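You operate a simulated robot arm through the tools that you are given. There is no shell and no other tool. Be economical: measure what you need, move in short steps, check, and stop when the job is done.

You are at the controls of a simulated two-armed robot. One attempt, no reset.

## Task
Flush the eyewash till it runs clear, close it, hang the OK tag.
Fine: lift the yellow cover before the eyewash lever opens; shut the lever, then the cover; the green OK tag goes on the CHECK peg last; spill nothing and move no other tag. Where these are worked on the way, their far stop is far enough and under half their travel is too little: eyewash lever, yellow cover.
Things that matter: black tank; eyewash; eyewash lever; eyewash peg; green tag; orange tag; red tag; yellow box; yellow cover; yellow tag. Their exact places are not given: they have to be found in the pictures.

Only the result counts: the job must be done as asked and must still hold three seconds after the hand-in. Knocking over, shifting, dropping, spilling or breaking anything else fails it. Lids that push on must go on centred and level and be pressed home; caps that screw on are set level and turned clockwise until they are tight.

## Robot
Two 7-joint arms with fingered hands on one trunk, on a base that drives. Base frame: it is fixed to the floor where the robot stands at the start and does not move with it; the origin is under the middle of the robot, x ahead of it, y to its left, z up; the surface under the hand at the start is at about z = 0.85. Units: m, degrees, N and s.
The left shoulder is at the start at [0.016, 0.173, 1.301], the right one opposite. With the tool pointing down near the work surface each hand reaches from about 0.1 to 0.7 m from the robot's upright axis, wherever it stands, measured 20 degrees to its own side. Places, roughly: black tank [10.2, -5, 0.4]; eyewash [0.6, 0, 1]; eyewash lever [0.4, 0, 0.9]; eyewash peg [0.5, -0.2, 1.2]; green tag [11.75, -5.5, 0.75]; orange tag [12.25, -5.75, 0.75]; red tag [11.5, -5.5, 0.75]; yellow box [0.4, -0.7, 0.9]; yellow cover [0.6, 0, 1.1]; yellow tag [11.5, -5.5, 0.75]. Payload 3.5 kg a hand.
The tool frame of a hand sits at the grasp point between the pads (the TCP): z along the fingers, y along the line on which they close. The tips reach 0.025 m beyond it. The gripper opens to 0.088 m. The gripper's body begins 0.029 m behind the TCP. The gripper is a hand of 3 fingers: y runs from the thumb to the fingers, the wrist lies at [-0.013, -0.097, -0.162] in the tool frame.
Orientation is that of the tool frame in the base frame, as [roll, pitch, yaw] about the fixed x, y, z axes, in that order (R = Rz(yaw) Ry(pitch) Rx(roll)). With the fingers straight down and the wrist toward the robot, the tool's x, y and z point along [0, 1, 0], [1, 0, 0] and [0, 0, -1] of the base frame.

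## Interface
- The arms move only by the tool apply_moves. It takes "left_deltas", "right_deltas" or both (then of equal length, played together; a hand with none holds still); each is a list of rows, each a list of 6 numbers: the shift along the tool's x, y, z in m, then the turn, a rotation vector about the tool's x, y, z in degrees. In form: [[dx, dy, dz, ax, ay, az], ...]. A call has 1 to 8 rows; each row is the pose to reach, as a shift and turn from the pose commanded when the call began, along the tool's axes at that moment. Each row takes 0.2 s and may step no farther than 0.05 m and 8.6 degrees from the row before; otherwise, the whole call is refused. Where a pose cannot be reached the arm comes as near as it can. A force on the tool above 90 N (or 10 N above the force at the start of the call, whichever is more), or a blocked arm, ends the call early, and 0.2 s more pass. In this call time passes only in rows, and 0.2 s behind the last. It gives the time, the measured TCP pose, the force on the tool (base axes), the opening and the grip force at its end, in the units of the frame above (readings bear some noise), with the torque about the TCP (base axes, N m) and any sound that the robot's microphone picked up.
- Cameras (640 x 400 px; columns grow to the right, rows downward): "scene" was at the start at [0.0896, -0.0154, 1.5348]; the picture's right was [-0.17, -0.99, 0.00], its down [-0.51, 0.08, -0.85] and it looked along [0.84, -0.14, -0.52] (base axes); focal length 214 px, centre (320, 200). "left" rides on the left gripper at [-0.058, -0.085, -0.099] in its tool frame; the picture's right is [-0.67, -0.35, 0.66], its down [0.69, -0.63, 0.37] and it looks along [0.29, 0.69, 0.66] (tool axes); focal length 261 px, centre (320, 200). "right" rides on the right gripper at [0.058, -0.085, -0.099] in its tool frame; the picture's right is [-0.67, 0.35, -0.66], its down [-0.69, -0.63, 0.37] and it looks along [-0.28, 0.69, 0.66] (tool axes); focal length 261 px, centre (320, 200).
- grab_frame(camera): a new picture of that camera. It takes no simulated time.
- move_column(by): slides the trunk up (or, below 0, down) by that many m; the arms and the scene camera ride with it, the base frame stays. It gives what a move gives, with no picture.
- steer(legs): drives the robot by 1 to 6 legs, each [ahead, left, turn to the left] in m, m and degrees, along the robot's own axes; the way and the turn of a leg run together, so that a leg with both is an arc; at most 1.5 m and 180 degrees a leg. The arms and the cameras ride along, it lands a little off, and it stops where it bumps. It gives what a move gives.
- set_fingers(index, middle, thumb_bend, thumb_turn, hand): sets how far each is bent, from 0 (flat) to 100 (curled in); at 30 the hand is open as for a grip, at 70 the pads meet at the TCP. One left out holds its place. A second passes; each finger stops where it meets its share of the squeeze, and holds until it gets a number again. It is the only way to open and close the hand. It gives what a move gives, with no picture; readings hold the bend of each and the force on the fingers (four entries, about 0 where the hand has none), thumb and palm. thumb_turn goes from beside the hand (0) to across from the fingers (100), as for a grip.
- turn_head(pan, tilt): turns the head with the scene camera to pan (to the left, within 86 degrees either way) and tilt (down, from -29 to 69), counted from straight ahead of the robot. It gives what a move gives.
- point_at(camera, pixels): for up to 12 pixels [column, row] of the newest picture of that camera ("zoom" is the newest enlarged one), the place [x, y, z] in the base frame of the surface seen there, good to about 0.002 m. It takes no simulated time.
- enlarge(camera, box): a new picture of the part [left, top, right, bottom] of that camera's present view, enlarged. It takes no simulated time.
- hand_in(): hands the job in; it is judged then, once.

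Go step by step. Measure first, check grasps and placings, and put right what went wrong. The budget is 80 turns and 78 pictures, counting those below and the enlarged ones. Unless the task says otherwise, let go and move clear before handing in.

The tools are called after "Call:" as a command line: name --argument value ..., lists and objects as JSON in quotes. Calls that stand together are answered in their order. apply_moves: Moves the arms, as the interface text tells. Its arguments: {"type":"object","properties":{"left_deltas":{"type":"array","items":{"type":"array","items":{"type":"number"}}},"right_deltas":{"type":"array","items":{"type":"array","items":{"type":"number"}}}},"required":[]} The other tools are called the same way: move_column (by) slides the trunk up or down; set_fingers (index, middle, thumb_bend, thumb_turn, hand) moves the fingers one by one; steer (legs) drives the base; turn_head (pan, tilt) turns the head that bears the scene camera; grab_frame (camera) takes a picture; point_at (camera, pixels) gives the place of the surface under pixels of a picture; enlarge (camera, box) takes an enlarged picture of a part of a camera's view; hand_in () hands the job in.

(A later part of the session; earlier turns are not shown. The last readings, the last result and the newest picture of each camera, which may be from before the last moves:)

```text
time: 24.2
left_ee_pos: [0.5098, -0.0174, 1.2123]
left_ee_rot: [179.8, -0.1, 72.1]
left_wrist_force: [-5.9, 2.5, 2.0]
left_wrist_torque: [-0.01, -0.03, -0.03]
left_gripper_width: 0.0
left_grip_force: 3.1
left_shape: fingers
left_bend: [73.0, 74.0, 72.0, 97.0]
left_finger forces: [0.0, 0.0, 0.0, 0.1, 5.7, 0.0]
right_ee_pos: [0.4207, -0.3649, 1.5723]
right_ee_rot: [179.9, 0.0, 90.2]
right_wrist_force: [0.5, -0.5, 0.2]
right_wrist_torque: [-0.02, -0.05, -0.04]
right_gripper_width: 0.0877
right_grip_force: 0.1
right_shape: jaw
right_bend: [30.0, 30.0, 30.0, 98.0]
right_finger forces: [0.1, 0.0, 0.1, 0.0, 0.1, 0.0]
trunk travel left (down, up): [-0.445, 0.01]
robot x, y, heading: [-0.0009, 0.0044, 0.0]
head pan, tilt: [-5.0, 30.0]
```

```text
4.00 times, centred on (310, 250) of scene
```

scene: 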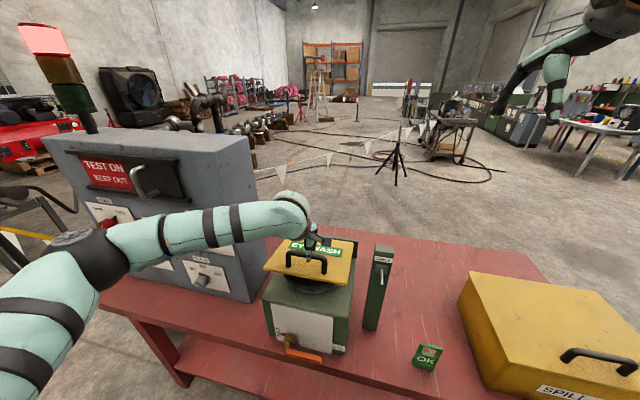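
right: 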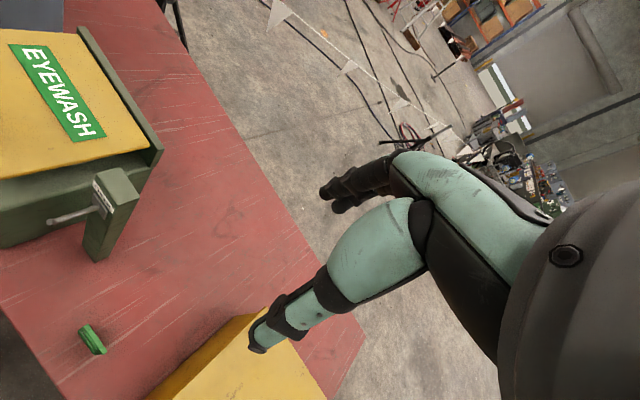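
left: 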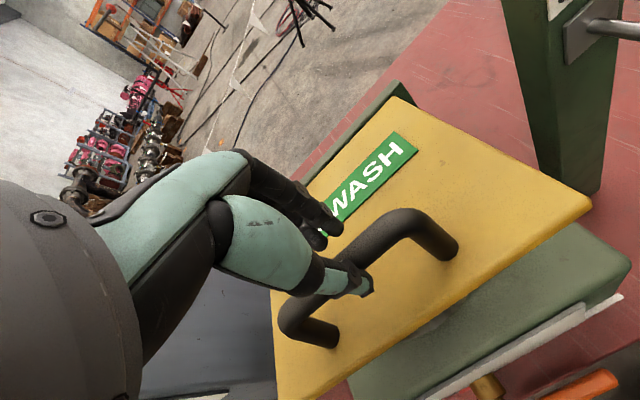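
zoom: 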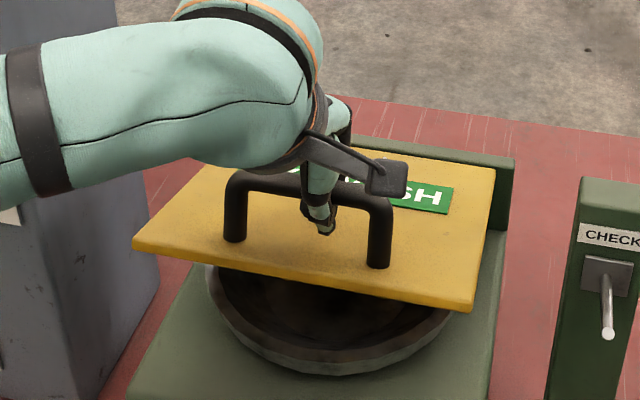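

The closed fingers now cage the bar and the cover is at about 20°. Continuing the arc to 60°.

Call:
apply_moves --left_deltas '[[0, 0.0102, -0.0122, 0, 0, 0], [0, 0.0215, -0.0235, 0, 0, 0], [0, 0.0337, -0.0337, 0, 0, 0], [0, 0.0469, -0.043, 0, 0, 0], [0, 0.0607, -0.0509, 0, 0, 0], [0, 0.0752, -0.0579, 0, 0, 0], [0, 0.0902, -0.0633, 0, 0, 0], [0, 0.1057, -0.0675, 0, 0, 0]]'

Call:
enlarge --camera "scene" --box '[250, 200, 370, 300]'

```text
time: 26.0
left_ee_pos: [0.6123, -0.0504, 1.2793]
left_ee_rot: [179.9, -0.2, 72.0]
left_wrist_force: [-0.7, 0.8, 0.4]
left_wrist_torque: [-0.02, 0.04, -0.04]
left_gripper_width: 0.0
left_grip_force: 1.1
left_shape: fingers
left_bend: [73.0, 74.0, 72.0, 97.0]
left_finger forces: [0.1, 0.0, 0.0, 0.0, 1.2, 0.1]
right_ee_pos: [0.4235, -0.3661, 1.57]
right_ee_rot: [-179.9, 0.0, 90.1]
right_wrist_force: [-0.1, 0.8, -0.6]
right_wrist_torque: [0.01, -0.03, -0.02]
right_gripper_width: 0.0874
right_grip_force: 0.1
right_shape: jaw
right_bend: [30.0, 30.0, 30.0, 98.0]
right_finger forces: [0.1, 0.0, 0.0, 0.0, 0.1, 0.1]
trunk travel left (down, up): [-0.445, 0.01]
robot x, y, heading: [0.0012, 0.0012, 0.2]
head pan, tilt: [-5.0, 30.0]
```

```text
4.00 times, centred on (310, 250) of scene
```

zoom: 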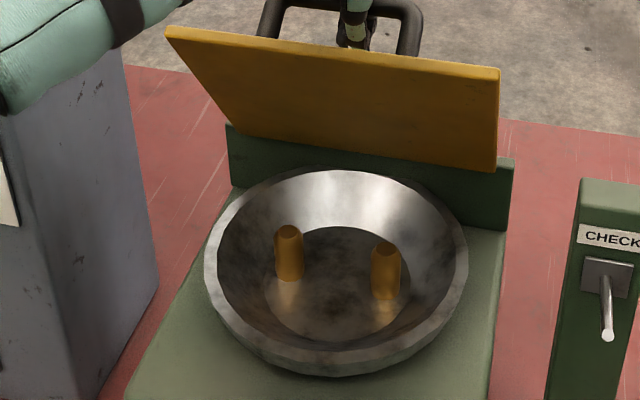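

The cover is at about 60° and the bowl is exposed. Continuing toward 90° and beyond while watching the force.

Call:
apply_moves --left_deltas '[[0, 0.0158, -0.0025, 0, 0, 0], [0, 0.0317, -0.0041, 0, 0, 0], [0, 0.0477, -0.0041, 0, 0, 0], [0, 0.0637, -0.0028, 0, 0, 0], [0, 0.0794, 0.0001, 0, 0, 0], [0, 0.0949, 0.0041, 0, 0, 0]]'

Call:
grab_frame --camera "scene"

```text
time: 27.4
left_ee_pos: [0.6502, -0.0592, 1.2724]
left_ee_rot: [179.9, -0.1, 72.0]
left_wrist_force: [-0.3, 0.7, 1.1]
left_wrist_torque: [-0.04, -0.03, -0.04]
left_gripper_width: 0.0001
left_grip_force: 0.5
left_shape: fingers
left_bend: [73.0, 74.0, 72.0, 97.0]
left_finger forces: [0.1, 0.1, 0.0, 0.1, 1.0, 0.1]
left hand out of reach, approached as far as the arm can: row 3, 4, 5, 6
right_ee_pos: [0.424, -0.3659, 1.5703]
right_ee_rot: [-180.0, -0.1, 90.1]
right_wrist_force: [0.6, 0.0, -0.8]
right_wrist_torque: [0.02, -0.02, 0.0]
right_gripper_width: 0.0875
right_grip_force: 0.1
right_shape: jaw
right_bend: [30.0, 30.0, 30.0, 98.0]
right_finger forces: [0.1, 0.0, 0.0, 0.0, 0.0, 0.1]
trunk travel left (down, up): [-0.445, 0.01]
robot x, y, heading: [0.003, 0.0019, -0.0]
head pan, tilt: [-5.0, 30.0]
```

```text
51 pictures are left
```

scene: 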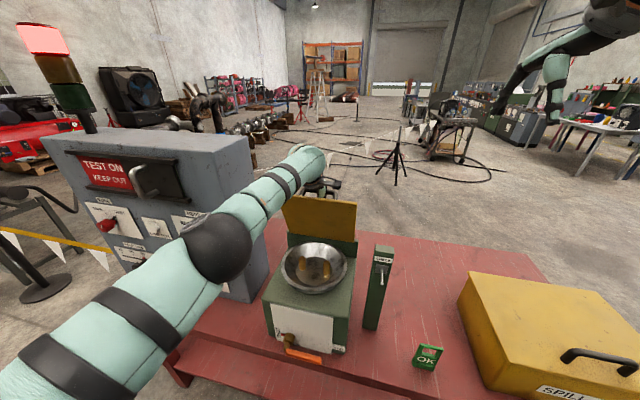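

The left arm ran out of reach with the cover at about 75°. I'll look down to see whether there's room to drive a few centimetres forward.

Call:
turn_head --pan -5 --tilt 65

Call:
grab_frame --camera "scene"

Call:
point_at --camera "scene" --pixels '[[320, 230], [320, 260], [320, 290], [320, 320], [320, 350], [320, 390], [200, 330], [450, 330], [320, 140], [320, 120], [345, 60], [290, 60]]'

```text
time: 28.4
left_ee_pos: [0.6501, -0.0586, 1.2721]
left_ee_rot: [179.9, -0.2, 72.1]
left_wrist_force: [-1.0, 0.2, 1.0]
left_wrist_torque: [0.02, 0.02, -0.02]
left_gripper_width: 0.0
left_grip_force: 0.6
left_shape: fingers
left_bend: [73.0, 74.0, 72.0, 97.0]
left_finger forces: [0.1, 0.0, 0.1, 0.1, 0.8, 0.0]
right_ee_pos: [0.4232, -0.3663, 1.5701]
right_ee_rot: [-179.9, -0.1, 90.2]
right_wrist_force: [0.1, -0.1, -0.1]
right_wrist_torque: [0.03, -0.02, 0.0]
right_gripper_width: 0.0874
right_grip_force: 0.1
right_shape: jaw
right_bend: [30.0, 30.0, 30.0, 98.0]
right_finger forces: [0.0, 0.0, 0.0, 0.0, 0.0, 0.0]
trunk travel left (down, up): [-0.445, 0.01]
robot x, y, heading: [-0.0047, 0.0019, 0.2]
head pan, tilt: [-5.0, 65.0]
```

```text
50 pictures are left
```

scene: 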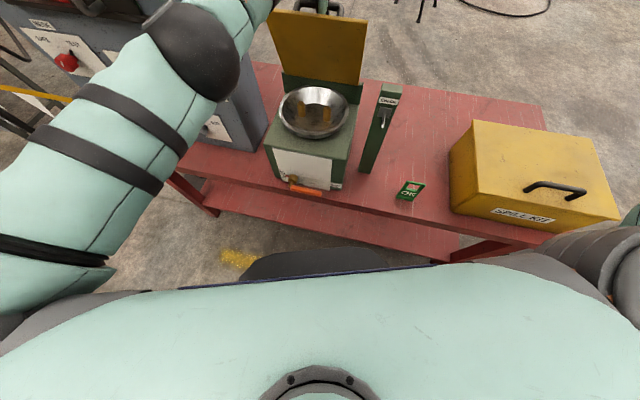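

```text
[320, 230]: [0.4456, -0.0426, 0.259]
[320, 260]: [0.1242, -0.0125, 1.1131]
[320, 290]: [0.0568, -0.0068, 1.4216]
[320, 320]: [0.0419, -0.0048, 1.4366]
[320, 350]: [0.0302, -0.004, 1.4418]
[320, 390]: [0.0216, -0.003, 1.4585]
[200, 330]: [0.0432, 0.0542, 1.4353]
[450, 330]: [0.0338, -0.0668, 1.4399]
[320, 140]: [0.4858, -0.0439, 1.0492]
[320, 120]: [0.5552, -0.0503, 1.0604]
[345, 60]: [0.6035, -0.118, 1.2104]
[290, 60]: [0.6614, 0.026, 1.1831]
```

Call:
point_at --camera "scene" --pixels '[[300, 250], [260, 272], [370, 255], [240, 258], [310, 198], [312, 203], [470, 255], [340, 246], [300, 262], [200, 210], [440, 262]]'

```text
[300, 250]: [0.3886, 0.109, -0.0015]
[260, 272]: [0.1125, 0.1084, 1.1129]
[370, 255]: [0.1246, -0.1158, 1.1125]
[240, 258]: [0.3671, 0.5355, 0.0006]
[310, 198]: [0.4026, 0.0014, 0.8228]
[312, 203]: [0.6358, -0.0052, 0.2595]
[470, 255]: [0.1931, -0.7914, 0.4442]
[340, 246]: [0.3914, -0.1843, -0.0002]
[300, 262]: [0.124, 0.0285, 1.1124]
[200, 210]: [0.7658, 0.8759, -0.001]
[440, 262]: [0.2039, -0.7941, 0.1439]
```

The bench edge is at x≈0.40 and the floor is visible up to about 0.39, so a small drive is safe. I'll drive 5 cm along the cover's away direction, which also carries the handle further.

Call:
steer --legs '[[0.048, -0.0155, 0]]'

Call:
turn_head --pan -5 --tilt 35

Call:
grab_frame --camera "scene"

```text
time: 29.3
left_ee_pos: [0.6878, -0.0691, 1.2778]
left_ee_rot: [179.4, -0.1, 72.1]
left_wrist_force: [-1.0, -0.2, -0.8]
left_wrist_torque: [0.02, 0.0, 0.01]
left_gripper_width: 0.0
left_grip_force: 0.3
left_shape: fingers
left_bend: [73.0, 74.0, 72.0, 97.0]
left_finger forces: [0.5, 0.0, 0.0, 0.1, 0.0, 0.0]
right_ee_pos: [0.4577, -0.3762, 1.5745]
right_ee_rot: [179.5, 0.1, 90.1]
right_wrist_force: [-0.2, 0.4, -0.5]
right_wrist_torque: [0.03, -0.04, -0.01]
right_gripper_width: 0.0873
right_grip_force: 0.1
right_shape: jaw
right_bend: [30.0, 30.0, 30.0, 98.0]
right_finger forces: [0.0, 0.0, 0.0, 0.0, 0.0, 0.0]
trunk travel left (down, up): [-0.445, 0.01]
robot x, y, heading: [0.0462, -0.0152, 0.2]
head pan, tilt: [-5.0, 65.0]
```

```text
time: 30.2
left_ee_pos: [0.6999, -0.0732, 1.2709]
left_ee_rot: [180.0, -0.1, 72.1]
left_wrist_force: [0.3, 0.2, 0.3]
left_wrist_torque: [-0.03, 0.02, 0.0]
left_gripper_width: 0.0
left_grip_force: 0.1
left_shape: fingers
left_bend: [73.0, 74.0, 72.0, 97.0]
left_finger forces: [0.1, 0.0, 0.0, 0.0, 0.1, 0.0]
right_ee_pos: [0.4751, -0.3812, 1.5684]
right_ee_rot: [-179.9, -0.1, 90.0]
right_wrist_force: [0.2, 0.4, -0.5]
right_wrist_torque: [0.0, 0.06, -0.01]
right_gripper_width: 0.0874
right_grip_force: 0.1
right_shape: jaw
right_bend: [30.0, 30.0, 30.0, 98.0]
right_finger forces: [0.1, 0.0, 0.1, 0.0, 0.1, 0.1]
trunk travel left (down, up): [-0.445, 0.01]
robot x, y, heading: [0.0439, -0.0131, 0.4]
head pan, tilt: [-5.0, 35.0]
```

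```text
49 pictures are left
```

scene: 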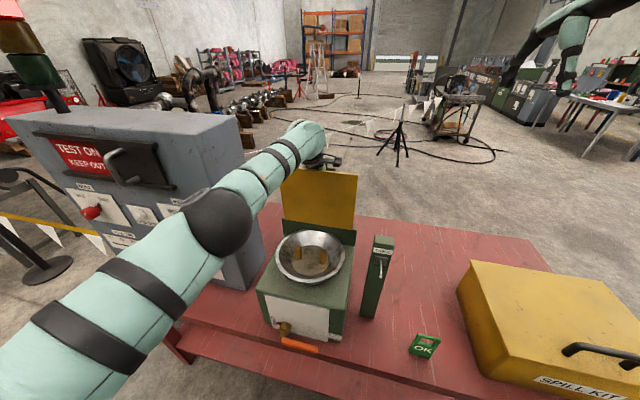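

The cover is near vertical and the force is close to zero. I'll nudge it another few centimetres along the arc to feel for the stop.

Call:
apply_moves --left_deltas '[[0, 0.012, 0.003, 0, 0, 0], [0, 0.024, 0.008, 0, 0, 0], [0, 0.034, 0.014, 0, 0, 0]]'

Call:
enlarge --camera "scene" --box '[240, 120, 400, 250]'

Call:
point_at --camera "zoom" --pixels '[[200, 220], [420, 260], [190, 360], [440, 230], [430, 390], [300, 300]]'

```text
time: 31.1
left_ee_pos: [0.6965, -0.0682, 1.2624]
left_ee_rot: [179.2, 0.2, 72.1]
left_wrist_force: [7.6, 0.3, 38.2]
left_wrist_torque: [-0.08, 0.36, 0.0]
left_gripper_width: 0.0
left_grip_force: 17.4
left_shape: fingers
left_bend: [73.0, 74.0, 72.0, 97.0]
left_finger forces: [0.0, 0.0, 0.0, 0.1, 0.1, 35.7]
left hand out of reach, approached as far as the arm can: row 1, 2, 3
right_ee_pos: [0.4655, -0.379, 1.5719]
right_ee_rot: [179.9, 0.0, 90.1]
right_wrist_force: [0.2, -0.2, 0.5]
right_wrist_torque: [0.03, -0.04, 0.0]
right_gripper_width: 0.0876
right_grip_force: 0.0
right_shape: jaw
right_bend: [30.0, 30.0, 30.0, 98.0]
right_finger forces: [0.1, 0.0, 0.0, 0.1, 0.1, 0.1]
trunk travel left (down, up): [-0.445, 0.01]
robot x, y, heading: [0.0469, -0.0186, 0.3]
head pan, tilt: [-5.0, 35.0]
```

```text
3.08 times, centred on (320, 185) of scene
```

zoom: 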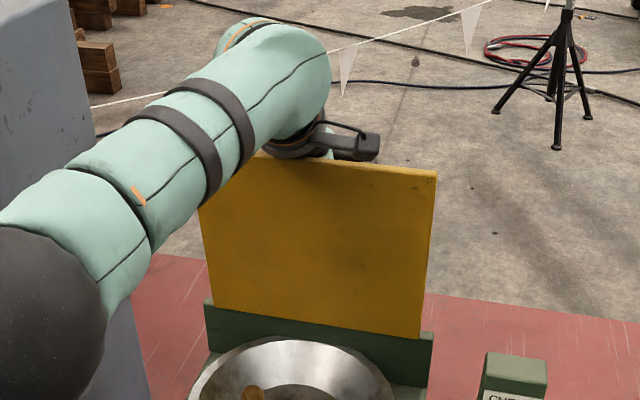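

```text
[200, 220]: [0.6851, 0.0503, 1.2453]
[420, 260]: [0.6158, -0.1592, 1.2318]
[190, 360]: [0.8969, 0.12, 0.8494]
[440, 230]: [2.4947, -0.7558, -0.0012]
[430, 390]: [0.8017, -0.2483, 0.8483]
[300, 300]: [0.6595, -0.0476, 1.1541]
```

The palm is pressing down on the bar at 36 N and the plate is at about 86°. I'll relieve upward, then drive a little more along the same direction.

Call:
apply_moves --left_deltas '[[0, -0.02, -0.012, 0, 0, 0]]'

Call:
steer --legs '[[0.038, -0.0125, 0]]'

Call:
enlarge --camera "scene" --box '[240, 120, 400, 250]'

Call:
point_at --camera "zoom" --pixels '[[220, 220], [400, 230], [300, 300], [380, 310], [400, 190]]'

```text
time: 31.4
left_ee_pos: [0.6837, -0.061, 1.2649]
left_ee_rot: [-179.8, 0.0, 72.0]
left_wrist_force: [0.0, 0.2, 10.2]
left_wrist_torque: [0.02, 0.01, 0.0]
left_gripper_width: 0.0
left_grip_force: 4.6
left_shape: fingers
left_bend: [73.0, 74.0, 72.0, 97.0]
left_finger forces: [0.0, 0.0, 0.0, 0.0, 0.0, 9.0]
right_ee_pos: [0.4727, -0.3805, 1.5696]
right_ee_rot: [-179.9, 0.1, 90.1]
right_wrist_force: [-0.1, 0.5, -0.5]
right_wrist_torque: [0.0, 0.0, -0.04]
right_gripper_width: 0.0874
right_grip_force: 0.1
right_shape: jaw
right_bend: [30.0, 30.0, 30.0, 98.0]
right_finger forces: [0.0, 0.0, 0.0, 0.0, 0.0, 0.1]
trunk travel left (down, up): [-0.445, 0.01]
robot x, y, heading: [0.0483, -0.0148, 0.3]
head pan, tilt: [-5.0, 35.0]
```

```text
time: 32.3
left_ee_pos: [0.7112, -0.0711, 1.2712]
left_ee_rot: [179.5, -0.1, 72.0]
left_wrist_force: [0.3, 0.5, 0.3]
left_wrist_torque: [-0.03, -0.02, 0.02]
left_gripper_width: 0.0
left_grip_force: 0.2
left_shape: fingers
left_bend: [73.0, 74.0, 72.0, 97.0]
left_finger forces: [0.5, 0.0, 0.0, 0.0, 0.0, 0.1]
right_ee_pos: [0.4973, -0.3899, 1.5736]
right_ee_rot: [179.6, 0.1, 90.1]
right_wrist_force: [-1.1, 0.6, -0.2]
right_wrist_torque: [-0.03, -0.06, -0.01]
right_gripper_width: 0.0876
right_grip_force: 0.1
right_shape: jaw
right_bend: [30.0, 30.0, 30.0, 98.0]
right_finger forces: [0.0, 0.1, 0.0, 0.0, 0.0, 0.0]
trunk travel left (down, up): [-0.445, 0.01]
robot x, y, heading: [0.0883, -0.0259, 0.2]
head pan, tilt: [-5.0, 35.0]
```

```text
3.08 times, centred on (320, 185) of scene
```

zoom: 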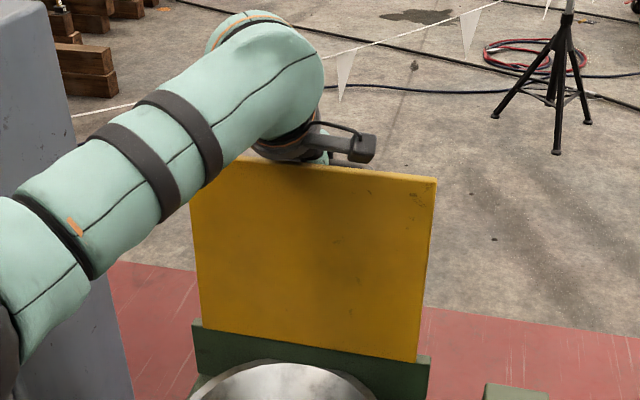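

```text
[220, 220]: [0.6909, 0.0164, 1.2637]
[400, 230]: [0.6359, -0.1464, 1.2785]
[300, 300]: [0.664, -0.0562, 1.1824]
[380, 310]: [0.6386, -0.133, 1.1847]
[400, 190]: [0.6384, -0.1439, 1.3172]
```

The plate is at about 91° and nearly force-free. Pushing further to find the stop.

Call:
apply_moves --left_deltas '[[0, 0.012, 0.002, 0, 0, 0], [0, 0.024, 0.006, 0, 0, 0], [0, 0.034, 0.011, 0, 0, 0]]'

Call:
enlarge --camera "scene" --box '[240, 120, 400, 250]'

Call:
point_at --camera "zoom" --pixels '[[220, 230], [400, 230], [300, 300], [380, 310], [400, 195]]'

```text
time: 33.1
left_ee_pos: [0.7322, -0.0774, 1.2611]
left_ee_rot: [179.0, -0.1, 72.0]
left_wrist_force: [9.1, 4.1, 61.2]
left_wrist_torque: [1.47, 3.11, -0.34]
left_gripper_width: 0.0
left_grip_force: 0.1
left_shape: fingers
left_bend: [73.0, 74.0, 72.0, 97.0]
left_finger forces: [0.0, 0.0, 0.0, 0.0, 0.1, 0.0]
left hand out of reach, approached as far as the arm can: row 2, 3
right_ee_pos: [0.498, -0.3912, 1.5746]
right_ee_rot: [179.5, 0.0, 90.0]
right_wrist_force: [0.4, 1.0, 0.2]
right_wrist_torque: [-0.03, -0.02, 0.03]
right_gripper_width: 0.0876
right_grip_force: 0.0
right_shape: jaw
right_bend: [30.0, 30.0, 30.0, 98.0]
right_finger forces: [0.1, 0.1, 0.1, 0.0, 0.0, 0.0]
trunk travel left (down, up): [-0.445, 0.01]
robot x, y, heading: [0.0863, -0.0302, 0.1]
head pan, tilt: [-5.0, 35.0]
```

```text
3.08 times, centred on (320, 185) of scene
```

zoom: 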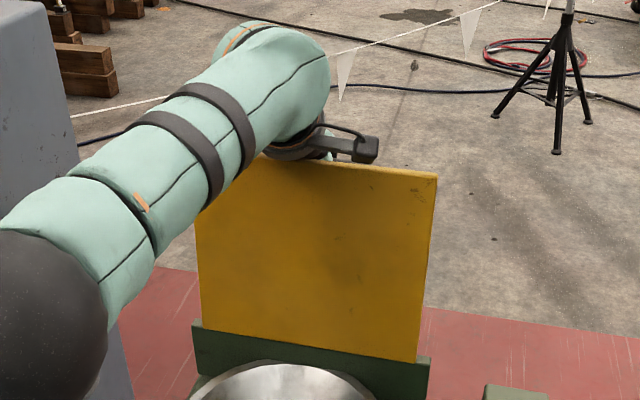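

```text
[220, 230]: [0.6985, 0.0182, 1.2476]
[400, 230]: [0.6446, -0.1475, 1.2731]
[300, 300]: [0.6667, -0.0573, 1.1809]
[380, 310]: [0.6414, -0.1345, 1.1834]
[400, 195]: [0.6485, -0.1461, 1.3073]
```

The cover is at about 95°, past vertical; the 61 N comes from the palm pressing on the plate edge. I'll relieve upward and check that it stays.

Call:
apply_moves --left_deltas '[[0, -0.01, -0.011, 0, 0, 0], [0, -0.01, -0.018, 0, 0, 0]]'

Call:
turn_head --pan -10 --tilt 45

Call:
grab_frame --camera "scene"

```text
time: 33.7
left_ee_pos: [0.7317, -0.0783, 1.2665]
left_ee_rot: [-179.8, -0.1, 72.0]
left_wrist_force: [-0.8, -0.3, -0.5]
left_wrist_torque: [0.02, -0.02, 0.0]
left_gripper_width: 0.0001
left_grip_force: 0.0
left_shape: fingers
left_bend: [73.0, 74.0, 72.0, 97.0]
left_finger forces: [0.0, 0.0, 0.1, 0.0, 0.0, 0.0]
right_ee_pos: [0.5096, -0.3946, 1.5695]
right_ee_rot: [-180.0, -0.1, 90.1]
right_wrist_force: [-0.1, -0.6, 0.7]
right_wrist_torque: [0.03, 0.03, -0.03]
right_gripper_width: 0.0875
right_grip_force: 0.1
right_shape: jaw
right_bend: [30.0, 30.0, 30.0, 98.0]
right_finger forces: [0.0, 0.1, 0.0, 0.0, 0.0, 0.1]
trunk travel left (down, up): [-0.445, 0.01]
robot x, y, heading: [0.0886, -0.0273, 0.4]
head pan, tilt: [-5.0, 35.0]
```

```text
time: 34.5
left_ee_pos: [0.7299, -0.0782, 1.2688]
left_ee_rot: [180.0, -0.1, 72.1]
left_wrist_force: [0.3, 0.0, 0.5]
left_wrist_torque: [0.01, -0.01, -0.04]
left_gripper_width: 0.0
left_grip_force: 0.0
left_shape: fingers
left_bend: [73.0, 74.0, 72.0, 97.0]
left_finger forces: [0.0, 0.0, 0.0, 0.0, 0.0, 0.0]
right_ee_pos: [0.5088, -0.3937, 1.5699]
right_ee_rot: [-180.0, -0.1, 90.2]
right_wrist_force: [-1.2, -0.6, -0.1]
right_wrist_torque: [0.0, -0.03, -0.02]
right_gripper_width: 0.0873
right_grip_force: 0.1
right_shape: jaw
right_bend: [30.0, 30.0, 30.0, 98.0]
right_finger forces: [0.1, 0.1, 0.0, 0.0, 0.1, 0.0]
trunk travel left (down, up): [-0.445, 0.01]
robot x, y, heading: [0.0862, -0.0268, -0.0]
head pan, tilt: [-10.0, 45.0]
```

```text
45 pictures are left
```

scene: 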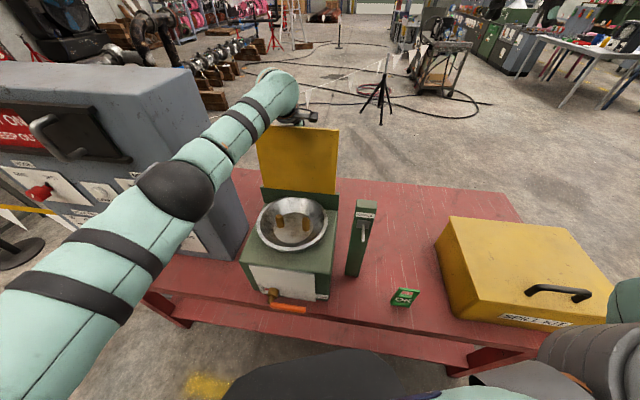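

The cover rests past vertical with no force on the left hand. I'll open the left fingers, keeping the thumb clear of the plate, rise off the bar, and confirm the cover stays.

Call:
set_fingers --hand "left" --index 42 --middle 42 --thumb_bend 60

Call:
apply_moves --left_deltas '[[0, 0, -0.025, 0, 0, 0], [0, 0, -0.05, 0, 0, 0], [0, 0, -0.09, 0, 0, 0], [0, 0, -0.12, 0, 0, 0]]'

Call:
grab_frame --camera "scene"

Call:
point_at --camera "scene" --pixels '[[325, 135], [325, 185], [265, 175]]'

```text
time: 35.5
left_ee_pos: [0.7304, -0.0772, 1.2697]
left_ee_rot: [-180.0, -0.2, 72.0]
left_wrist_force: [0.1, -0.4, -0.9]
left_wrist_torque: [-0.03, 0.04, -0.03]
left_gripper_width: 0.039
left_grip_force: 0.1
left_shape: fingers
left_bend: [42.0, 42.0, 60.0, 97.0]
left_finger forces: [0.0, 0.1, 0.1, 0.1, 0.0, 0.0]
right_ee_pos: [0.5086, -0.3936, 1.5702]
right_ee_rot: [-180.0, -0.1, 90.0]
right_wrist_force: [-0.4, -0.9, -0.2]
right_wrist_torque: [0.01, -0.01, 0.04]
right_gripper_width: 0.0877
right_grip_force: 0.2
right_shape: jaw
right_bend: [30.0, 30.0, 30.0, 98.0]
right_finger forces: [0.0, 0.0, 0.0, 0.0, 0.1, 0.0]
trunk travel left (down, up): [-0.445, 0.01]
robot x, y, heading: [0.0837, -0.0269, -0.1]
head pan, tilt: [-10.0, 45.0]
```

```text
time: 36.5
left_ee_pos: [0.7226, -0.0689, 1.3845]
left_ee_rot: [179.8, -0.1, 72.0]
left_wrist_force: [0.0, -0.1, 0.2]
left_wrist_torque: [0.0, 0.02, -0.01]
left_gripper_width: 0.0392
left_grip_force: 0.0
left_shape: fingers
left_bend: [42.0, 42.0, 60.0, 97.0]
left_finger forces: [0.1, 0.1, 0.0, 0.0, 0.0, 0.0]
left hand out of reach, approached as far as the arm can: row 3, 4
right_ee_pos: [0.5078, -0.3935, 1.5705]
right_ee_rot: [180.0, 0.0, 90.1]
right_wrist_force: [0.2, -0.4, -0.1]
right_wrist_torque: [0.0, -0.01, 0.01]
right_gripper_width: 0.0879
right_grip_force: 0.0
right_shape: jaw
right_bend: [30.0, 30.0, 30.0, 98.0]
right_finger forces: [0.1, 0.0, 0.0, 0.0, 0.1, 0.0]
trunk travel left (down, up): [-0.445, 0.01]
robot x, y, heading: [0.0848, -0.0295, 0.1]
head pan, tilt: [-10.0, 45.0]
```

```text
44 pictures are left
```

scene: 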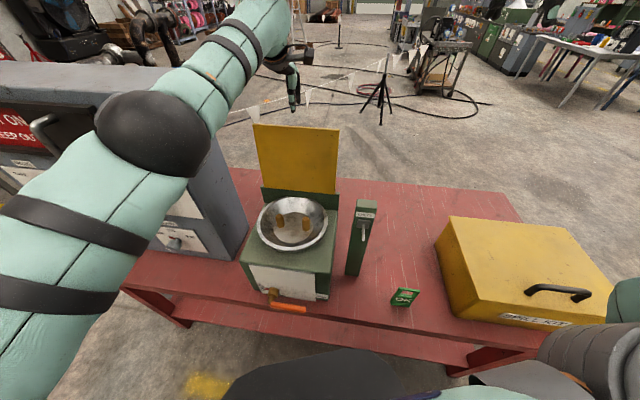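

```text
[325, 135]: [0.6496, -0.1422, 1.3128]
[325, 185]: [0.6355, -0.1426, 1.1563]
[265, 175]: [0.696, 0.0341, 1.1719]
```

The cover stays open at 95°, its stop. I'll drive back, with the left hand passing above the plate edge, then park the left hand.

Call:
steer --legs '[[-0.086, 0.028, 0]]'

Call:
apply_moves --left_deltas '[[0, -0.04, -0.02, 0, 0, 0], [0.02, -0.08, -0.04, 0, 0, 0], [0.05, -0.12, -0.05, 0, 0, 0], [0.08, -0.16, -0.06, 0, 0, 0], [0.11, -0.2, -0.06, 0, 0, 0], [0.14, -0.24, -0.05, 0, 0, 0]]'

Call:
grab_frame --camera "scene"

```text
time: 37.6
left_ee_pos: [0.6477, -0.0468, 1.3784]
left_ee_rot: [-179.7, -0.1, 71.9]
left_wrist_force: [0.8, -0.1, -0.5]
left_wrist_torque: [-0.01, 0.01, 0.03]
left_gripper_width: 0.0391
left_grip_force: 0.0
left_shape: fingers
left_bend: [42.0, 42.0, 60.0, 97.0]
left_finger forces: [0.0, 0.0, 0.0, 0.0, 0.1, 0.0]
right_ee_pos: [0.4329, -0.3694, 1.5654]
right_ee_rot: [-179.4, -0.2, 90.1]
right_wrist_force: [1.3, -0.4, 0.2]
right_wrist_torque: [0.01, 0.0, 0.03]
right_gripper_width: 0.0875
right_grip_force: 0.0
right_shape: jaw
right_bend: [30.0, 30.0, 30.0, 98.0]
right_finger forces: [0.0, 0.0, 0.1, 0.0, 0.0, 0.1]
trunk travel left (down, up): [-0.445, 0.01]
robot x, y, heading: [-0.0006, -0.0028, 0.2]
head pan, tilt: [-10.0, 45.0]
```

```text
refused: row 3 steps farther than a row can; nothing moved
```

```text
43 pictures are left
```

scene: 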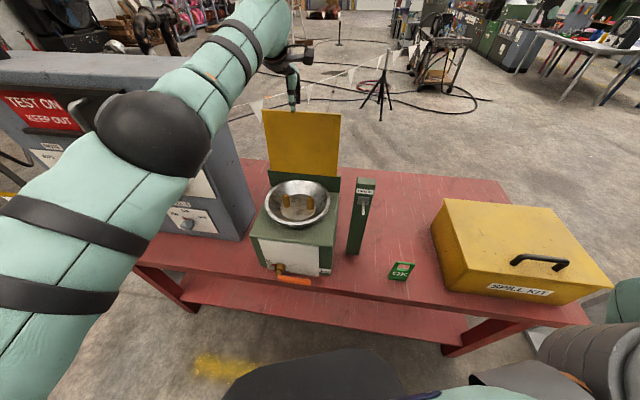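

I'll retract the left hand and bring the right hand over in front of the eyewash together.

Call:
apply_moves --left_deltas '[[0.005, -0.03, -0.02, 0, 0, 0], [0.015, -0.07, -0.035, 0, 0, 0], [0.03, -0.108, -0.045, 0, 0, 0], [0.045, -0.146, -0.055, 0, 0, 0], [0.06, -0.184, -0.06, 0, 0, 0], [0.075, -0.222, -0.06, 0, 0, 0], [0.09, -0.26, -0.06, 0, 0, 0], [0.1, -0.296, -0.06, 0, 0, 0]]' --right_deltas '[[0.005, -0.01, 0.005, 0, 0, 2], [0.03, -0.02, 0.02, 0, 0, 4], [0.07, -0.03, 0.04, 0, 0, 6], [0.11, -0.04, 0.06, 0, 0, 9], [0.15, -0.05, 0.085, 0, 0, 12], [0.19, -0.055, 0.11, 0, 0, 14], [0.23, -0.06, 0.14, 0, 0, 16], [0.266, -0.063, 0.17, 0, 0, 18]]'

```text
refused: row 7 steps farther than a row can; nothing moved
```

A row was slightly too long; resending with shorter steps.

Call:
apply_moves --left_deltas '[[0.005, -0.03, -0.02, 0, 0, 0], [0.015, -0.07, -0.035, 0, 0, 0], [0.03, -0.108, -0.045, 0, 0, 0], [0.045, -0.146, -0.055, 0, 0, 0], [0.06, -0.184, -0.06, 0, 0, 0], [0.075, -0.222, -0.06, 0, 0, 0], [0.09, -0.26, -0.06, 0, 0, 0], [0.1, -0.296, -0.06, 0, 0, 0]]' --right_deltas '[[0.005, -0.01, 0.015, 0, 0, 2], [0.03, -0.02, 0.035, 0, 0, 4], [0.07, -0.03, 0.055, 0, 0, 6], [0.11, -0.04, 0.075, 0, 0, 9], [0.15, -0.05, 0.095, 0, 0, 12], [0.19, -0.055, 0.12, 0, 0, 14], [0.23, -0.06, 0.145, 0, 0, 16], [0.266, -0.063, 0.17, 0, 0, 18]]'

Call:
apply_moves --right_deltas '[[0, 0, 0.02, -7, 0, 0], [0, 0, 0.04, -14, 0, 0], [0, 0, 0.06, -20, 0, 0]]'

Call:
grab_frame --camera "scene"

Call:
grab_frame --camera "right"

```text
time: 39.4
left_ee_pos: [0.3851, 0.1446, 1.4436]
left_ee_rot: [179.9, -0.1, 72.1]
left_wrist_force: [0.4, 0.4, 0.8]
left_wrist_torque: [0.0, 0.0, 0.02]
left_gripper_width: 0.0396
left_grip_force: 0.0
left_shape: fingers
left_bend: [42.0, 42.0, 60.0, 98.0]
left_finger forces: [0.1, 0.0, 0.0, 0.0, 0.0, 0.0]
right_ee_pos: [0.3624, -0.2692, 1.5351]
right_ee_rot: [-179.9, 0.0, 74.1]
right_wrist_force: [0.8, -0.3, 0.4]
right_wrist_torque: [-0.01, -0.02, -0.02]
right_gripper_width: 0.0877
right_grip_force: 0.0
right_shape: jaw
right_bend: [30.0, 30.0, 30.0, 98.0]
right_finger forces: [0.0, 0.0, 0.1, 0.1, 0.1, 0.1]
right hand out of reach, approached as far as the arm can: row 4, 5, 6, 7, 8
trunk travel left (down, up): [-0.445, 0.01]
robot x, y, heading: [-0.0026, 0.0, 0.3]
head pan, tilt: [-10.0, 45.0]
```

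```text
time: 40.2
left_ee_pos: [0.3861, 0.1424, 1.4429]
left_ee_rot: [179.8, 0.0, 72.0]
left_wrist_force: [0.6, 0.0, -0.6]
left_wrist_torque: [-0.01, 0.0, -0.02]
left_gripper_width: 0.0397
left_grip_force: 0.0
left_shape: fingers
left_bend: [42.0, 42.0, 60.0, 98.0]
left_finger forces: [0.0, 0.0, 0.0, 0.1, 0.0, 0.1]
right_ee_pos: [0.3181, -0.3605, 1.5217]
right_ee_rot: [160.6, 0.4, 72.9]
right_wrist_force: [0.5, 0.0, 0.2]
right_wrist_torque: [0.02, 0.01, 0.0]
right_gripper_width: 0.0877
right_grip_force: 0.1
right_shape: jaw
right_bend: [30.0, 30.0, 30.0, 98.0]
right_finger forces: [0.1, 0.1, 0.0, 0.2, 0.0, 0.1]
right hand out of reach, approached as far as the arm can: row 1, 2, 3
trunk travel left (down, up): [-0.445, 0.01]
robot x, y, heading: [0.0015, -0.002, 0.1]
head pan, tilt: [-10.0, 45.0]
```

```text
42 pictures are left
```

scene: 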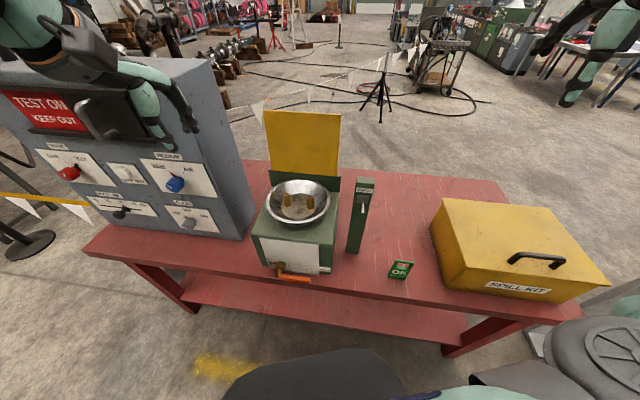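

```text
41 pictures are left
```

right: 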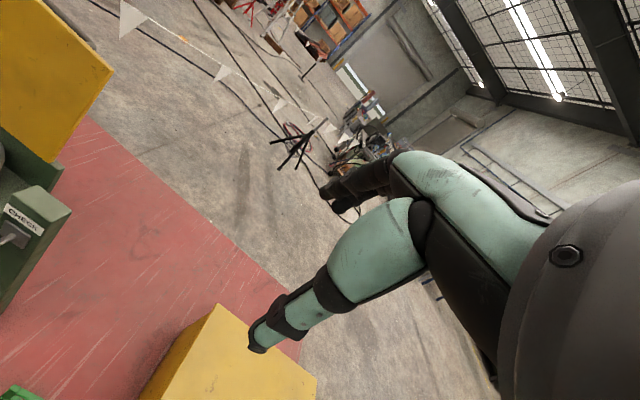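

The right arm can't get there at this yaw, but the left arm can. I'll back the base up 10 cm, lower the trunk, and use the left hand on the lever.

Call:
steer --legs '[[-0.1, 0, 0]]'

Call:
move_column --by -0.15

Call:
set_fingers --hand "left" --index 42 --middle 42 --thumb_bend 42

Call:
apply_moves --left_deltas '[[-0.021, 0.01, 0.032, 0, 0, 0], [-0.043, 0.02, 0.064, 0, 0, 0], [-0.064, 0.04, 0.096, -3, 0, 0], [-0.086, 0.065, 0.128, -8, 0, 0], [-0.107, 0.09, 0.161, -14, 0, 0], [-0.129, 0.122, 0.18, -20, 0, 0]]'

Call:
grab_frame --camera "scene"

```text
time: 41.3
left_ee_pos: [0.2959, 0.1424, 1.4416]
left_ee_rot: [-179.7, 0.1, 71.9]
left_wrist_force: [0.0, -0.5, -0.2]
left_wrist_torque: [-0.03, 0.01, 0.0]
left_gripper_width: 0.0394
left_grip_force: 0.0
left_shape: fingers
left_bend: [42.0, 42.0, 60.0, 98.0]
left_finger forces: [0.0, 0.0, 0.1, 0.0, 0.1, 0.0]
right_ee_pos: [0.2275, -0.36, 1.5197]
right_ee_rot: [161.1, 0.5, 73.0]
right_wrist_force: [-0.3, -0.6, -0.9]
right_wrist_torque: [0.02, 0.03, 0.0]
right_gripper_width: 0.0877
right_grip_force: 0.0
right_shape: jaw
right_bend: [30.0, 30.0, 30.0, 98.0]
right_finger forces: [0.0, 0.0, 0.0, 0.0, 0.0, 0.1]
trunk travel left (down, up): [-0.445, 0.01]
robot x, y, heading: [-0.097, 0.0017, 0.1]
head pan, tilt: [-10.0, 45.0]
```

```text
time: 43.1
left_ee_pos: [0.2891, 0.1433, 1.2928]
left_ee_rot: [179.9, -0.1, 72.0]
left_wrist_force: [-0.2, -0.3, 0.4]
left_wrist_torque: [0.0, 0.01, 0.0]
left_gripper_width: 0.0391
left_grip_force: 0.0
left_shape: fingers
left_bend: [42.0, 42.0, 60.0, 98.0]
left_finger forces: [0.0, 0.0, 0.0, 0.1, 0.0, 0.0]
right_ee_pos: [0.2186, -0.3588, 1.3704]
right_ee_rot: [160.7, 0.3, 72.9]
right_wrist_force: [-0.7, 1.5, -0.6]
right_wrist_torque: [0.01, 0.04, 0.0]
right_gripper_width: 0.0878
right_grip_force: 0.1
right_shape: jaw
right_bend: [30.0, 30.0, 30.0, 98.0]
right_finger forces: [0.0, 0.0, 0.0, 0.1, 0.0, 0.0]
trunk travel left (down, up): [-0.295, 0.16]
robot x, y, heading: [-0.0999, 0.0036, 0.1]
head pan, tilt: [-10.0, 45.0]
```

```text
time: 44.1
left_ee_pos: [0.2888, 0.1412, 1.2943]
left_ee_rot: [180.0, -0.1, 72.0]
left_wrist_force: [-0.3, 0.3, 0.4]
left_wrist_torque: [-0.01, 0.02, -0.02]
left_gripper_width: 0.0588
left_grip_force: 0.1
left_shape: fingers
left_bend: [42.0, 42.0, 42.0, 98.0]
left_finger forces: [0.0, 0.0, 0.0, 0.1, 0.1, 0.0]
right_ee_pos: [0.2186, -0.3579, 1.3719]
right_ee_rot: [160.7, 0.3, 73.0]
right_wrist_force: [0.1, -0.8, -0.1]
right_wrist_torque: [0.01, 0.02, 0.02]
right_gripper_width: 0.0874
right_grip_force: 0.0
right_shape: jaw
right_bend: [30.0, 30.0, 30.0, 98.0]
right_finger forces: [0.1, 0.1, 0.0, 0.0, 0.0, 0.1]
trunk travel left (down, up): [-0.295, 0.16]
robot x, y, heading: [-0.099, 0.0008, 0.1]
head pan, tilt: [-10.0, 45.0]
```

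```text
time: 45.5
left_ee_pos: [0.3646, -0.0192, 1.1112]
left_ee_rot: [160.0, -0.2, 72.0]
left_wrist_force: [0.6, 0.3, -1.4]
left_wrist_torque: [0.02, 0.0, 0.01]
left_gripper_width: 0.0589
left_grip_force: 0.0
left_shape: fingers
left_bend: [42.0, 42.0, 42.0, 98.0]
left_finger forces: [0.0, 0.0, 0.1, 0.0, 0.0, 0.0]
right_ee_pos: [0.2202, -0.3605, 1.3715]
right_ee_rot: [160.8, 0.2, 73.0]
right_wrist_force: [0.0, 0.7, -0.7]
right_wrist_torque: [-0.02, 0.01, 0.01]
right_gripper_width: 0.0878
right_grip_force: 0.0
right_shape: jaw
right_bend: [30.0, 30.0, 30.0, 98.0]
right_finger forces: [0.1, 0.0, 0.0, 0.1, 0.1, 0.2]
trunk travel left (down, up): [-0.295, 0.16]
robot x, y, heading: [-0.0967, -0.0006, 0.2]
head pan, tilt: [-10.0, 45.0]
```

```text
40 pictures are left
```

scene: 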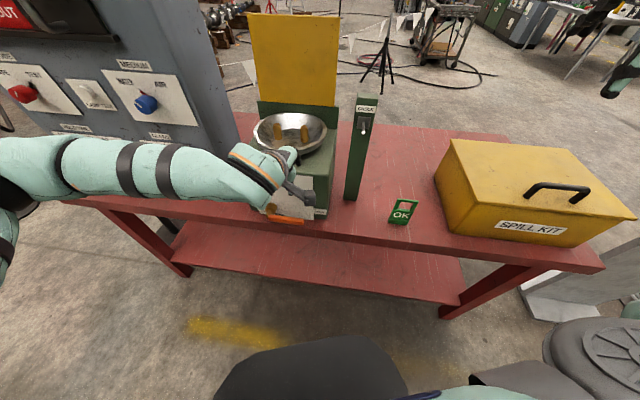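

The hand is in place above the lever with a 20° tilt. I'll check with the left camera and measure the handle.

Call:
grab_frame --camera "left"

Call:
enlarge --camera "scene" --box '[240, 180, 340, 240]'

Call:
point_at --camera "zoom" --pixels '[[170, 255], [200, 255], [260, 258], [330, 268], [395, 277], [330, 285], [460, 180], [330, 258]]'

```text
39 pictures are left
```

left: 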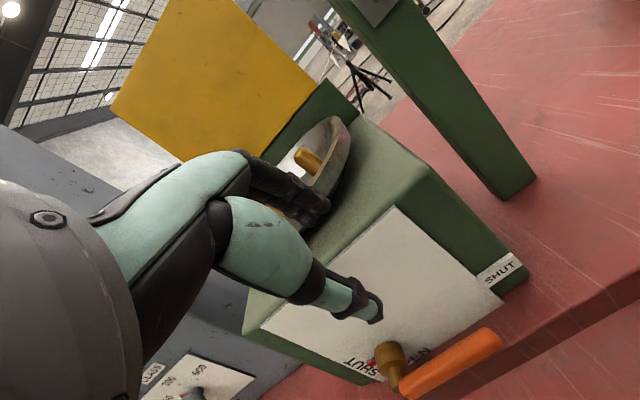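

```text
6.40 times, centred on (290, 210) of scene
```

zoom: 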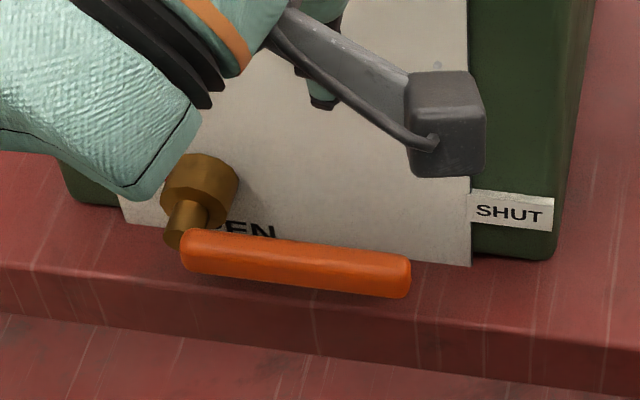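

```text
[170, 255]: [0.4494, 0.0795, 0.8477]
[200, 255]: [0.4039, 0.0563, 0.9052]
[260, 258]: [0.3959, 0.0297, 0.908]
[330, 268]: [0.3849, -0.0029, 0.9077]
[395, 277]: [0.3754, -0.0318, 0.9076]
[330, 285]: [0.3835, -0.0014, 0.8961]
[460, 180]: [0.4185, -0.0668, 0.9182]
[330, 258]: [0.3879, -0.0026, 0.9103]
```

The handle centre is about u=0.377, z=0.90, with its tip at r≈−0.078. I'll descend over it near the end.

Call:
apply_moves --left_deltas '[[0.001, -0.013, 0.045, 0, 0, 0], [0.002, -0.024, 0.088, 0, 0, 0], [0.003, -0.035, 0.13, 0, 0, 0], [0.004, -0.045, 0.168, 0, 0, 0], [0.004, -0.0546, 0.2026, 0, 0, 0]]'

Call:
enlarge --camera "scene" --box '[230, 160, 350, 240]'

Call:
grab_frame --camera "left"

```text
time: 46.7
left_ee_pos: [0.3833, -0.0173, 0.9022]
left_ee_rot: [159.9, -0.1, 72.0]
left_wrist_force: [-4.6, 1.5, 1.6]
left_wrist_torque: [-0.03, -0.09, 0.07]
left_gripper_width: 0.0591
left_grip_force: 2.1
left_shape: fingers
left_bend: [42.0, 45.0, 42.0, 98.0]
left_finger forces: [0.0, 5.4, 0.1, 0.0, 0.0, 0.0]
right_ee_pos: [0.2176, -0.3591, 1.374]
right_ee_rot: [160.7, 0.3, 73.0]
right_wrist_force: [-0.6, -1.1, 0.7]
right_wrist_torque: [0.03, 0.02, 0.01]
right_gripper_width: 0.0874
right_grip_force: 0.0
right_shape: jaw
right_bend: [30.0, 30.0, 30.0, 98.0]
right_finger forces: [0.0, 0.0, 0.1, 0.0, 0.0, 0.0]
trunk travel left (down, up): [-0.295, 0.16]
robot x, y, heading: [-0.1001, 0.0032, 0.1]
head pan, tilt: [-10.0, 45.0]
```

```text
5.00 times, centred on (290, 200) of scene
```

zoom: 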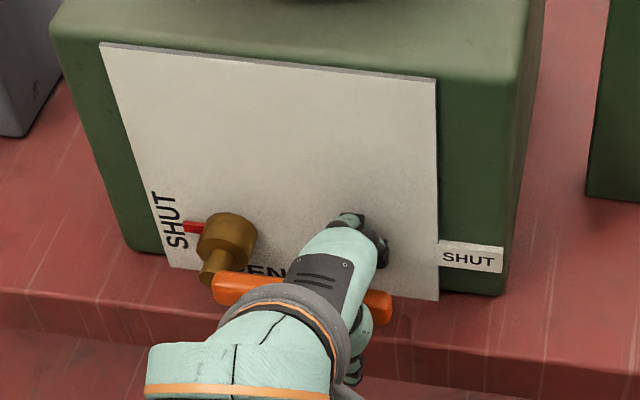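

```text
36 pictures are left
```

left: 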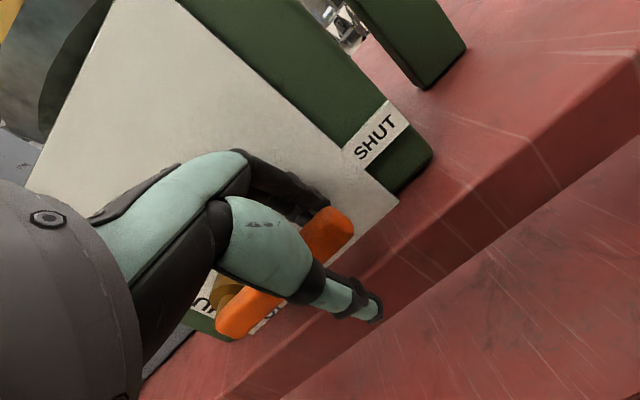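

Fingers are behind the orange handle and the thumb in front. I'll close and swing it up along the arc.

Call:
set_fingers --hand "left" --index 66 --middle 66 --thumb_bend 66

Call:
apply_moves --left_deltas '[[0.0028, 0.0074, -0.0202, 0, 0, 0], [0.0111, 0.0142, -0.039, 0, 0, 0]]'

Call:
enlarge --camera "scene" --box '[230, 160, 350, 240]'

```text
time: 47.7
left_ee_pos: [0.385, -0.0193, 0.9031]
left_ee_rot: [160.0, -0.1, 72.0]
left_wrist_force: [-0.2, 0.9, -1.2]
left_wrist_torque: [0.01, 0.03, 0.03]
left_gripper_width: 0.0088
left_grip_force: 0.7
left_shape: fingers
left_bend: [66.0, 66.0, 64.0, 98.0]
left_finger forces: [0.1, 0.0, 0.1, 0.0, 1.2, 0.0]
right_ee_pos: [0.2185, -0.3591, 1.3729]
right_ee_rot: [160.8, 0.2, 73.0]
right_wrist_force: [-0.4, -0.5, -0.3]
right_wrist_torque: [0.01, -0.03, -0.02]
right_gripper_width: 0.0878
right_grip_force: 0.1
right_shape: jaw
right_bend: [30.0, 30.0, 30.0, 98.0]
right_finger forces: [0.1, 0.0, 0.0, 0.1, 0.1, 0.0]
trunk travel left (down, up): [-0.295, 0.16]
robot x, y, heading: [-0.1028, 0.0026, 0.1]
head pan, tilt: [-10.0, 45.0]
```

```text
time: 48.3
left_ee_pos: [0.3868, -0.0075, 0.946]
left_ee_rot: [159.9, 0.0, 71.9]
left_wrist_force: [-2.0, -2.1, -0.5]
left_wrist_torque: [-0.02, 0.02, 0.01]
left_gripper_width: 0.0097
left_grip_force: 1.2
left_shape: fingers
left_bend: [66.0, 66.0, 64.0, 96.0]
left_finger forces: [0.0, 0.0, 0.1, 0.0, 2.2, 0.0]
right_ee_pos: [0.2178, -0.3604, 1.3712]
right_ee_rot: [160.7, 0.3, 73.0]
right_wrist_force: [0.7, 0.8, -0.7]
right_wrist_torque: [-0.01, -0.01, 0.0]
right_gripper_width: 0.0879
right_grip_force: 0.1
right_shape: jaw
right_bend: [30.0, 30.0, 30.0, 98.0]
right_finger forces: [0.0, 0.0, 0.1, 0.0, 0.0, 0.0]
trunk travel left (down, up): [-0.295, 0.16]
robot x, y, heading: [-0.0969, -0.0029, 0.0]
head pan, tilt: [-10.0, 45.0]
```

```text
5.00 times, centred on (290, 200) of scene
```

zoom: 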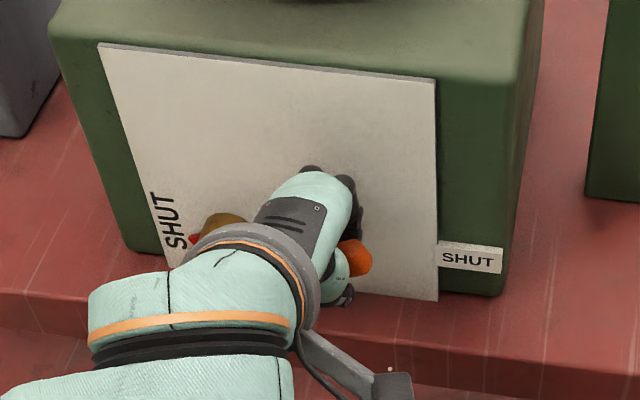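

The handle is rising. Continuing the arc to 90°.

Call:
apply_moves --left_deltas '[[0.0132, 0.0059, -0.0162, 0, 0, 0], [0.0304, 0.0104, -0.0286, 0, 0, 0], [0.0504, 0.0132, -0.0364, 0, 0, 0], [0.0719, 0.0142, -0.039, 0, 0, 0]]'

Call:
grab_frame --camera "scene"

Call:
enlarge --camera "scene" --box '[230, 120, 350, 240]'

```text
time: 49.3
left_ee_pos: [0.4098, 0.0597, 0.9866]
left_ee_rot: [159.9, -0.1, 72.0]
left_wrist_force: [-1.3, -4.1, 5.1]
left_wrist_torque: [-0.14, 0.19, 0.03]
left_gripper_width: 0.0089
left_grip_force: 4.2
left_shape: fingers
left_bend: [65.0, 66.0, 66.0, 94.0]
left_finger forces: [2.6, 0.0, 0.1, 0.1, 5.8, 0.1]
right_ee_pos: [0.2185, -0.3595, 1.3722]
right_ee_rot: [160.6, 0.3, 73.0]
right_wrist_force: [0.5, 0.2, 0.2]
right_wrist_torque: [0.02, -0.02, 0.0]
right_gripper_width: 0.0876
right_grip_force: 0.0
right_shape: jaw
right_bend: [30.0, 30.0, 30.0, 98.0]
right_finger forces: [0.0, 0.1, 0.0, 0.0, 0.0, 0.1]
trunk travel left (down, up): [-0.295, 0.16]
robot x, y, heading: [-0.1005, -0.0002, 0.1]
head pan, tilt: [-10.0, 45.0]
```

```text
34 pictures are left
```

scene: 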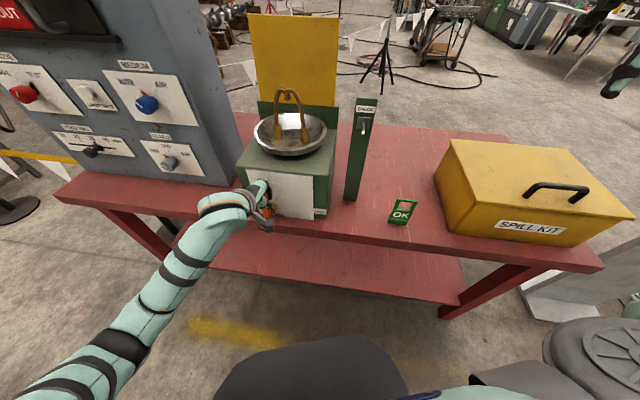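

```text
3.33 times, centred on (290, 180) of scene
```

zoom: 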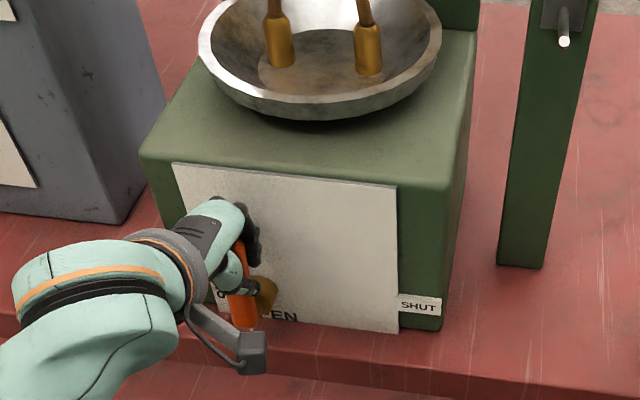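

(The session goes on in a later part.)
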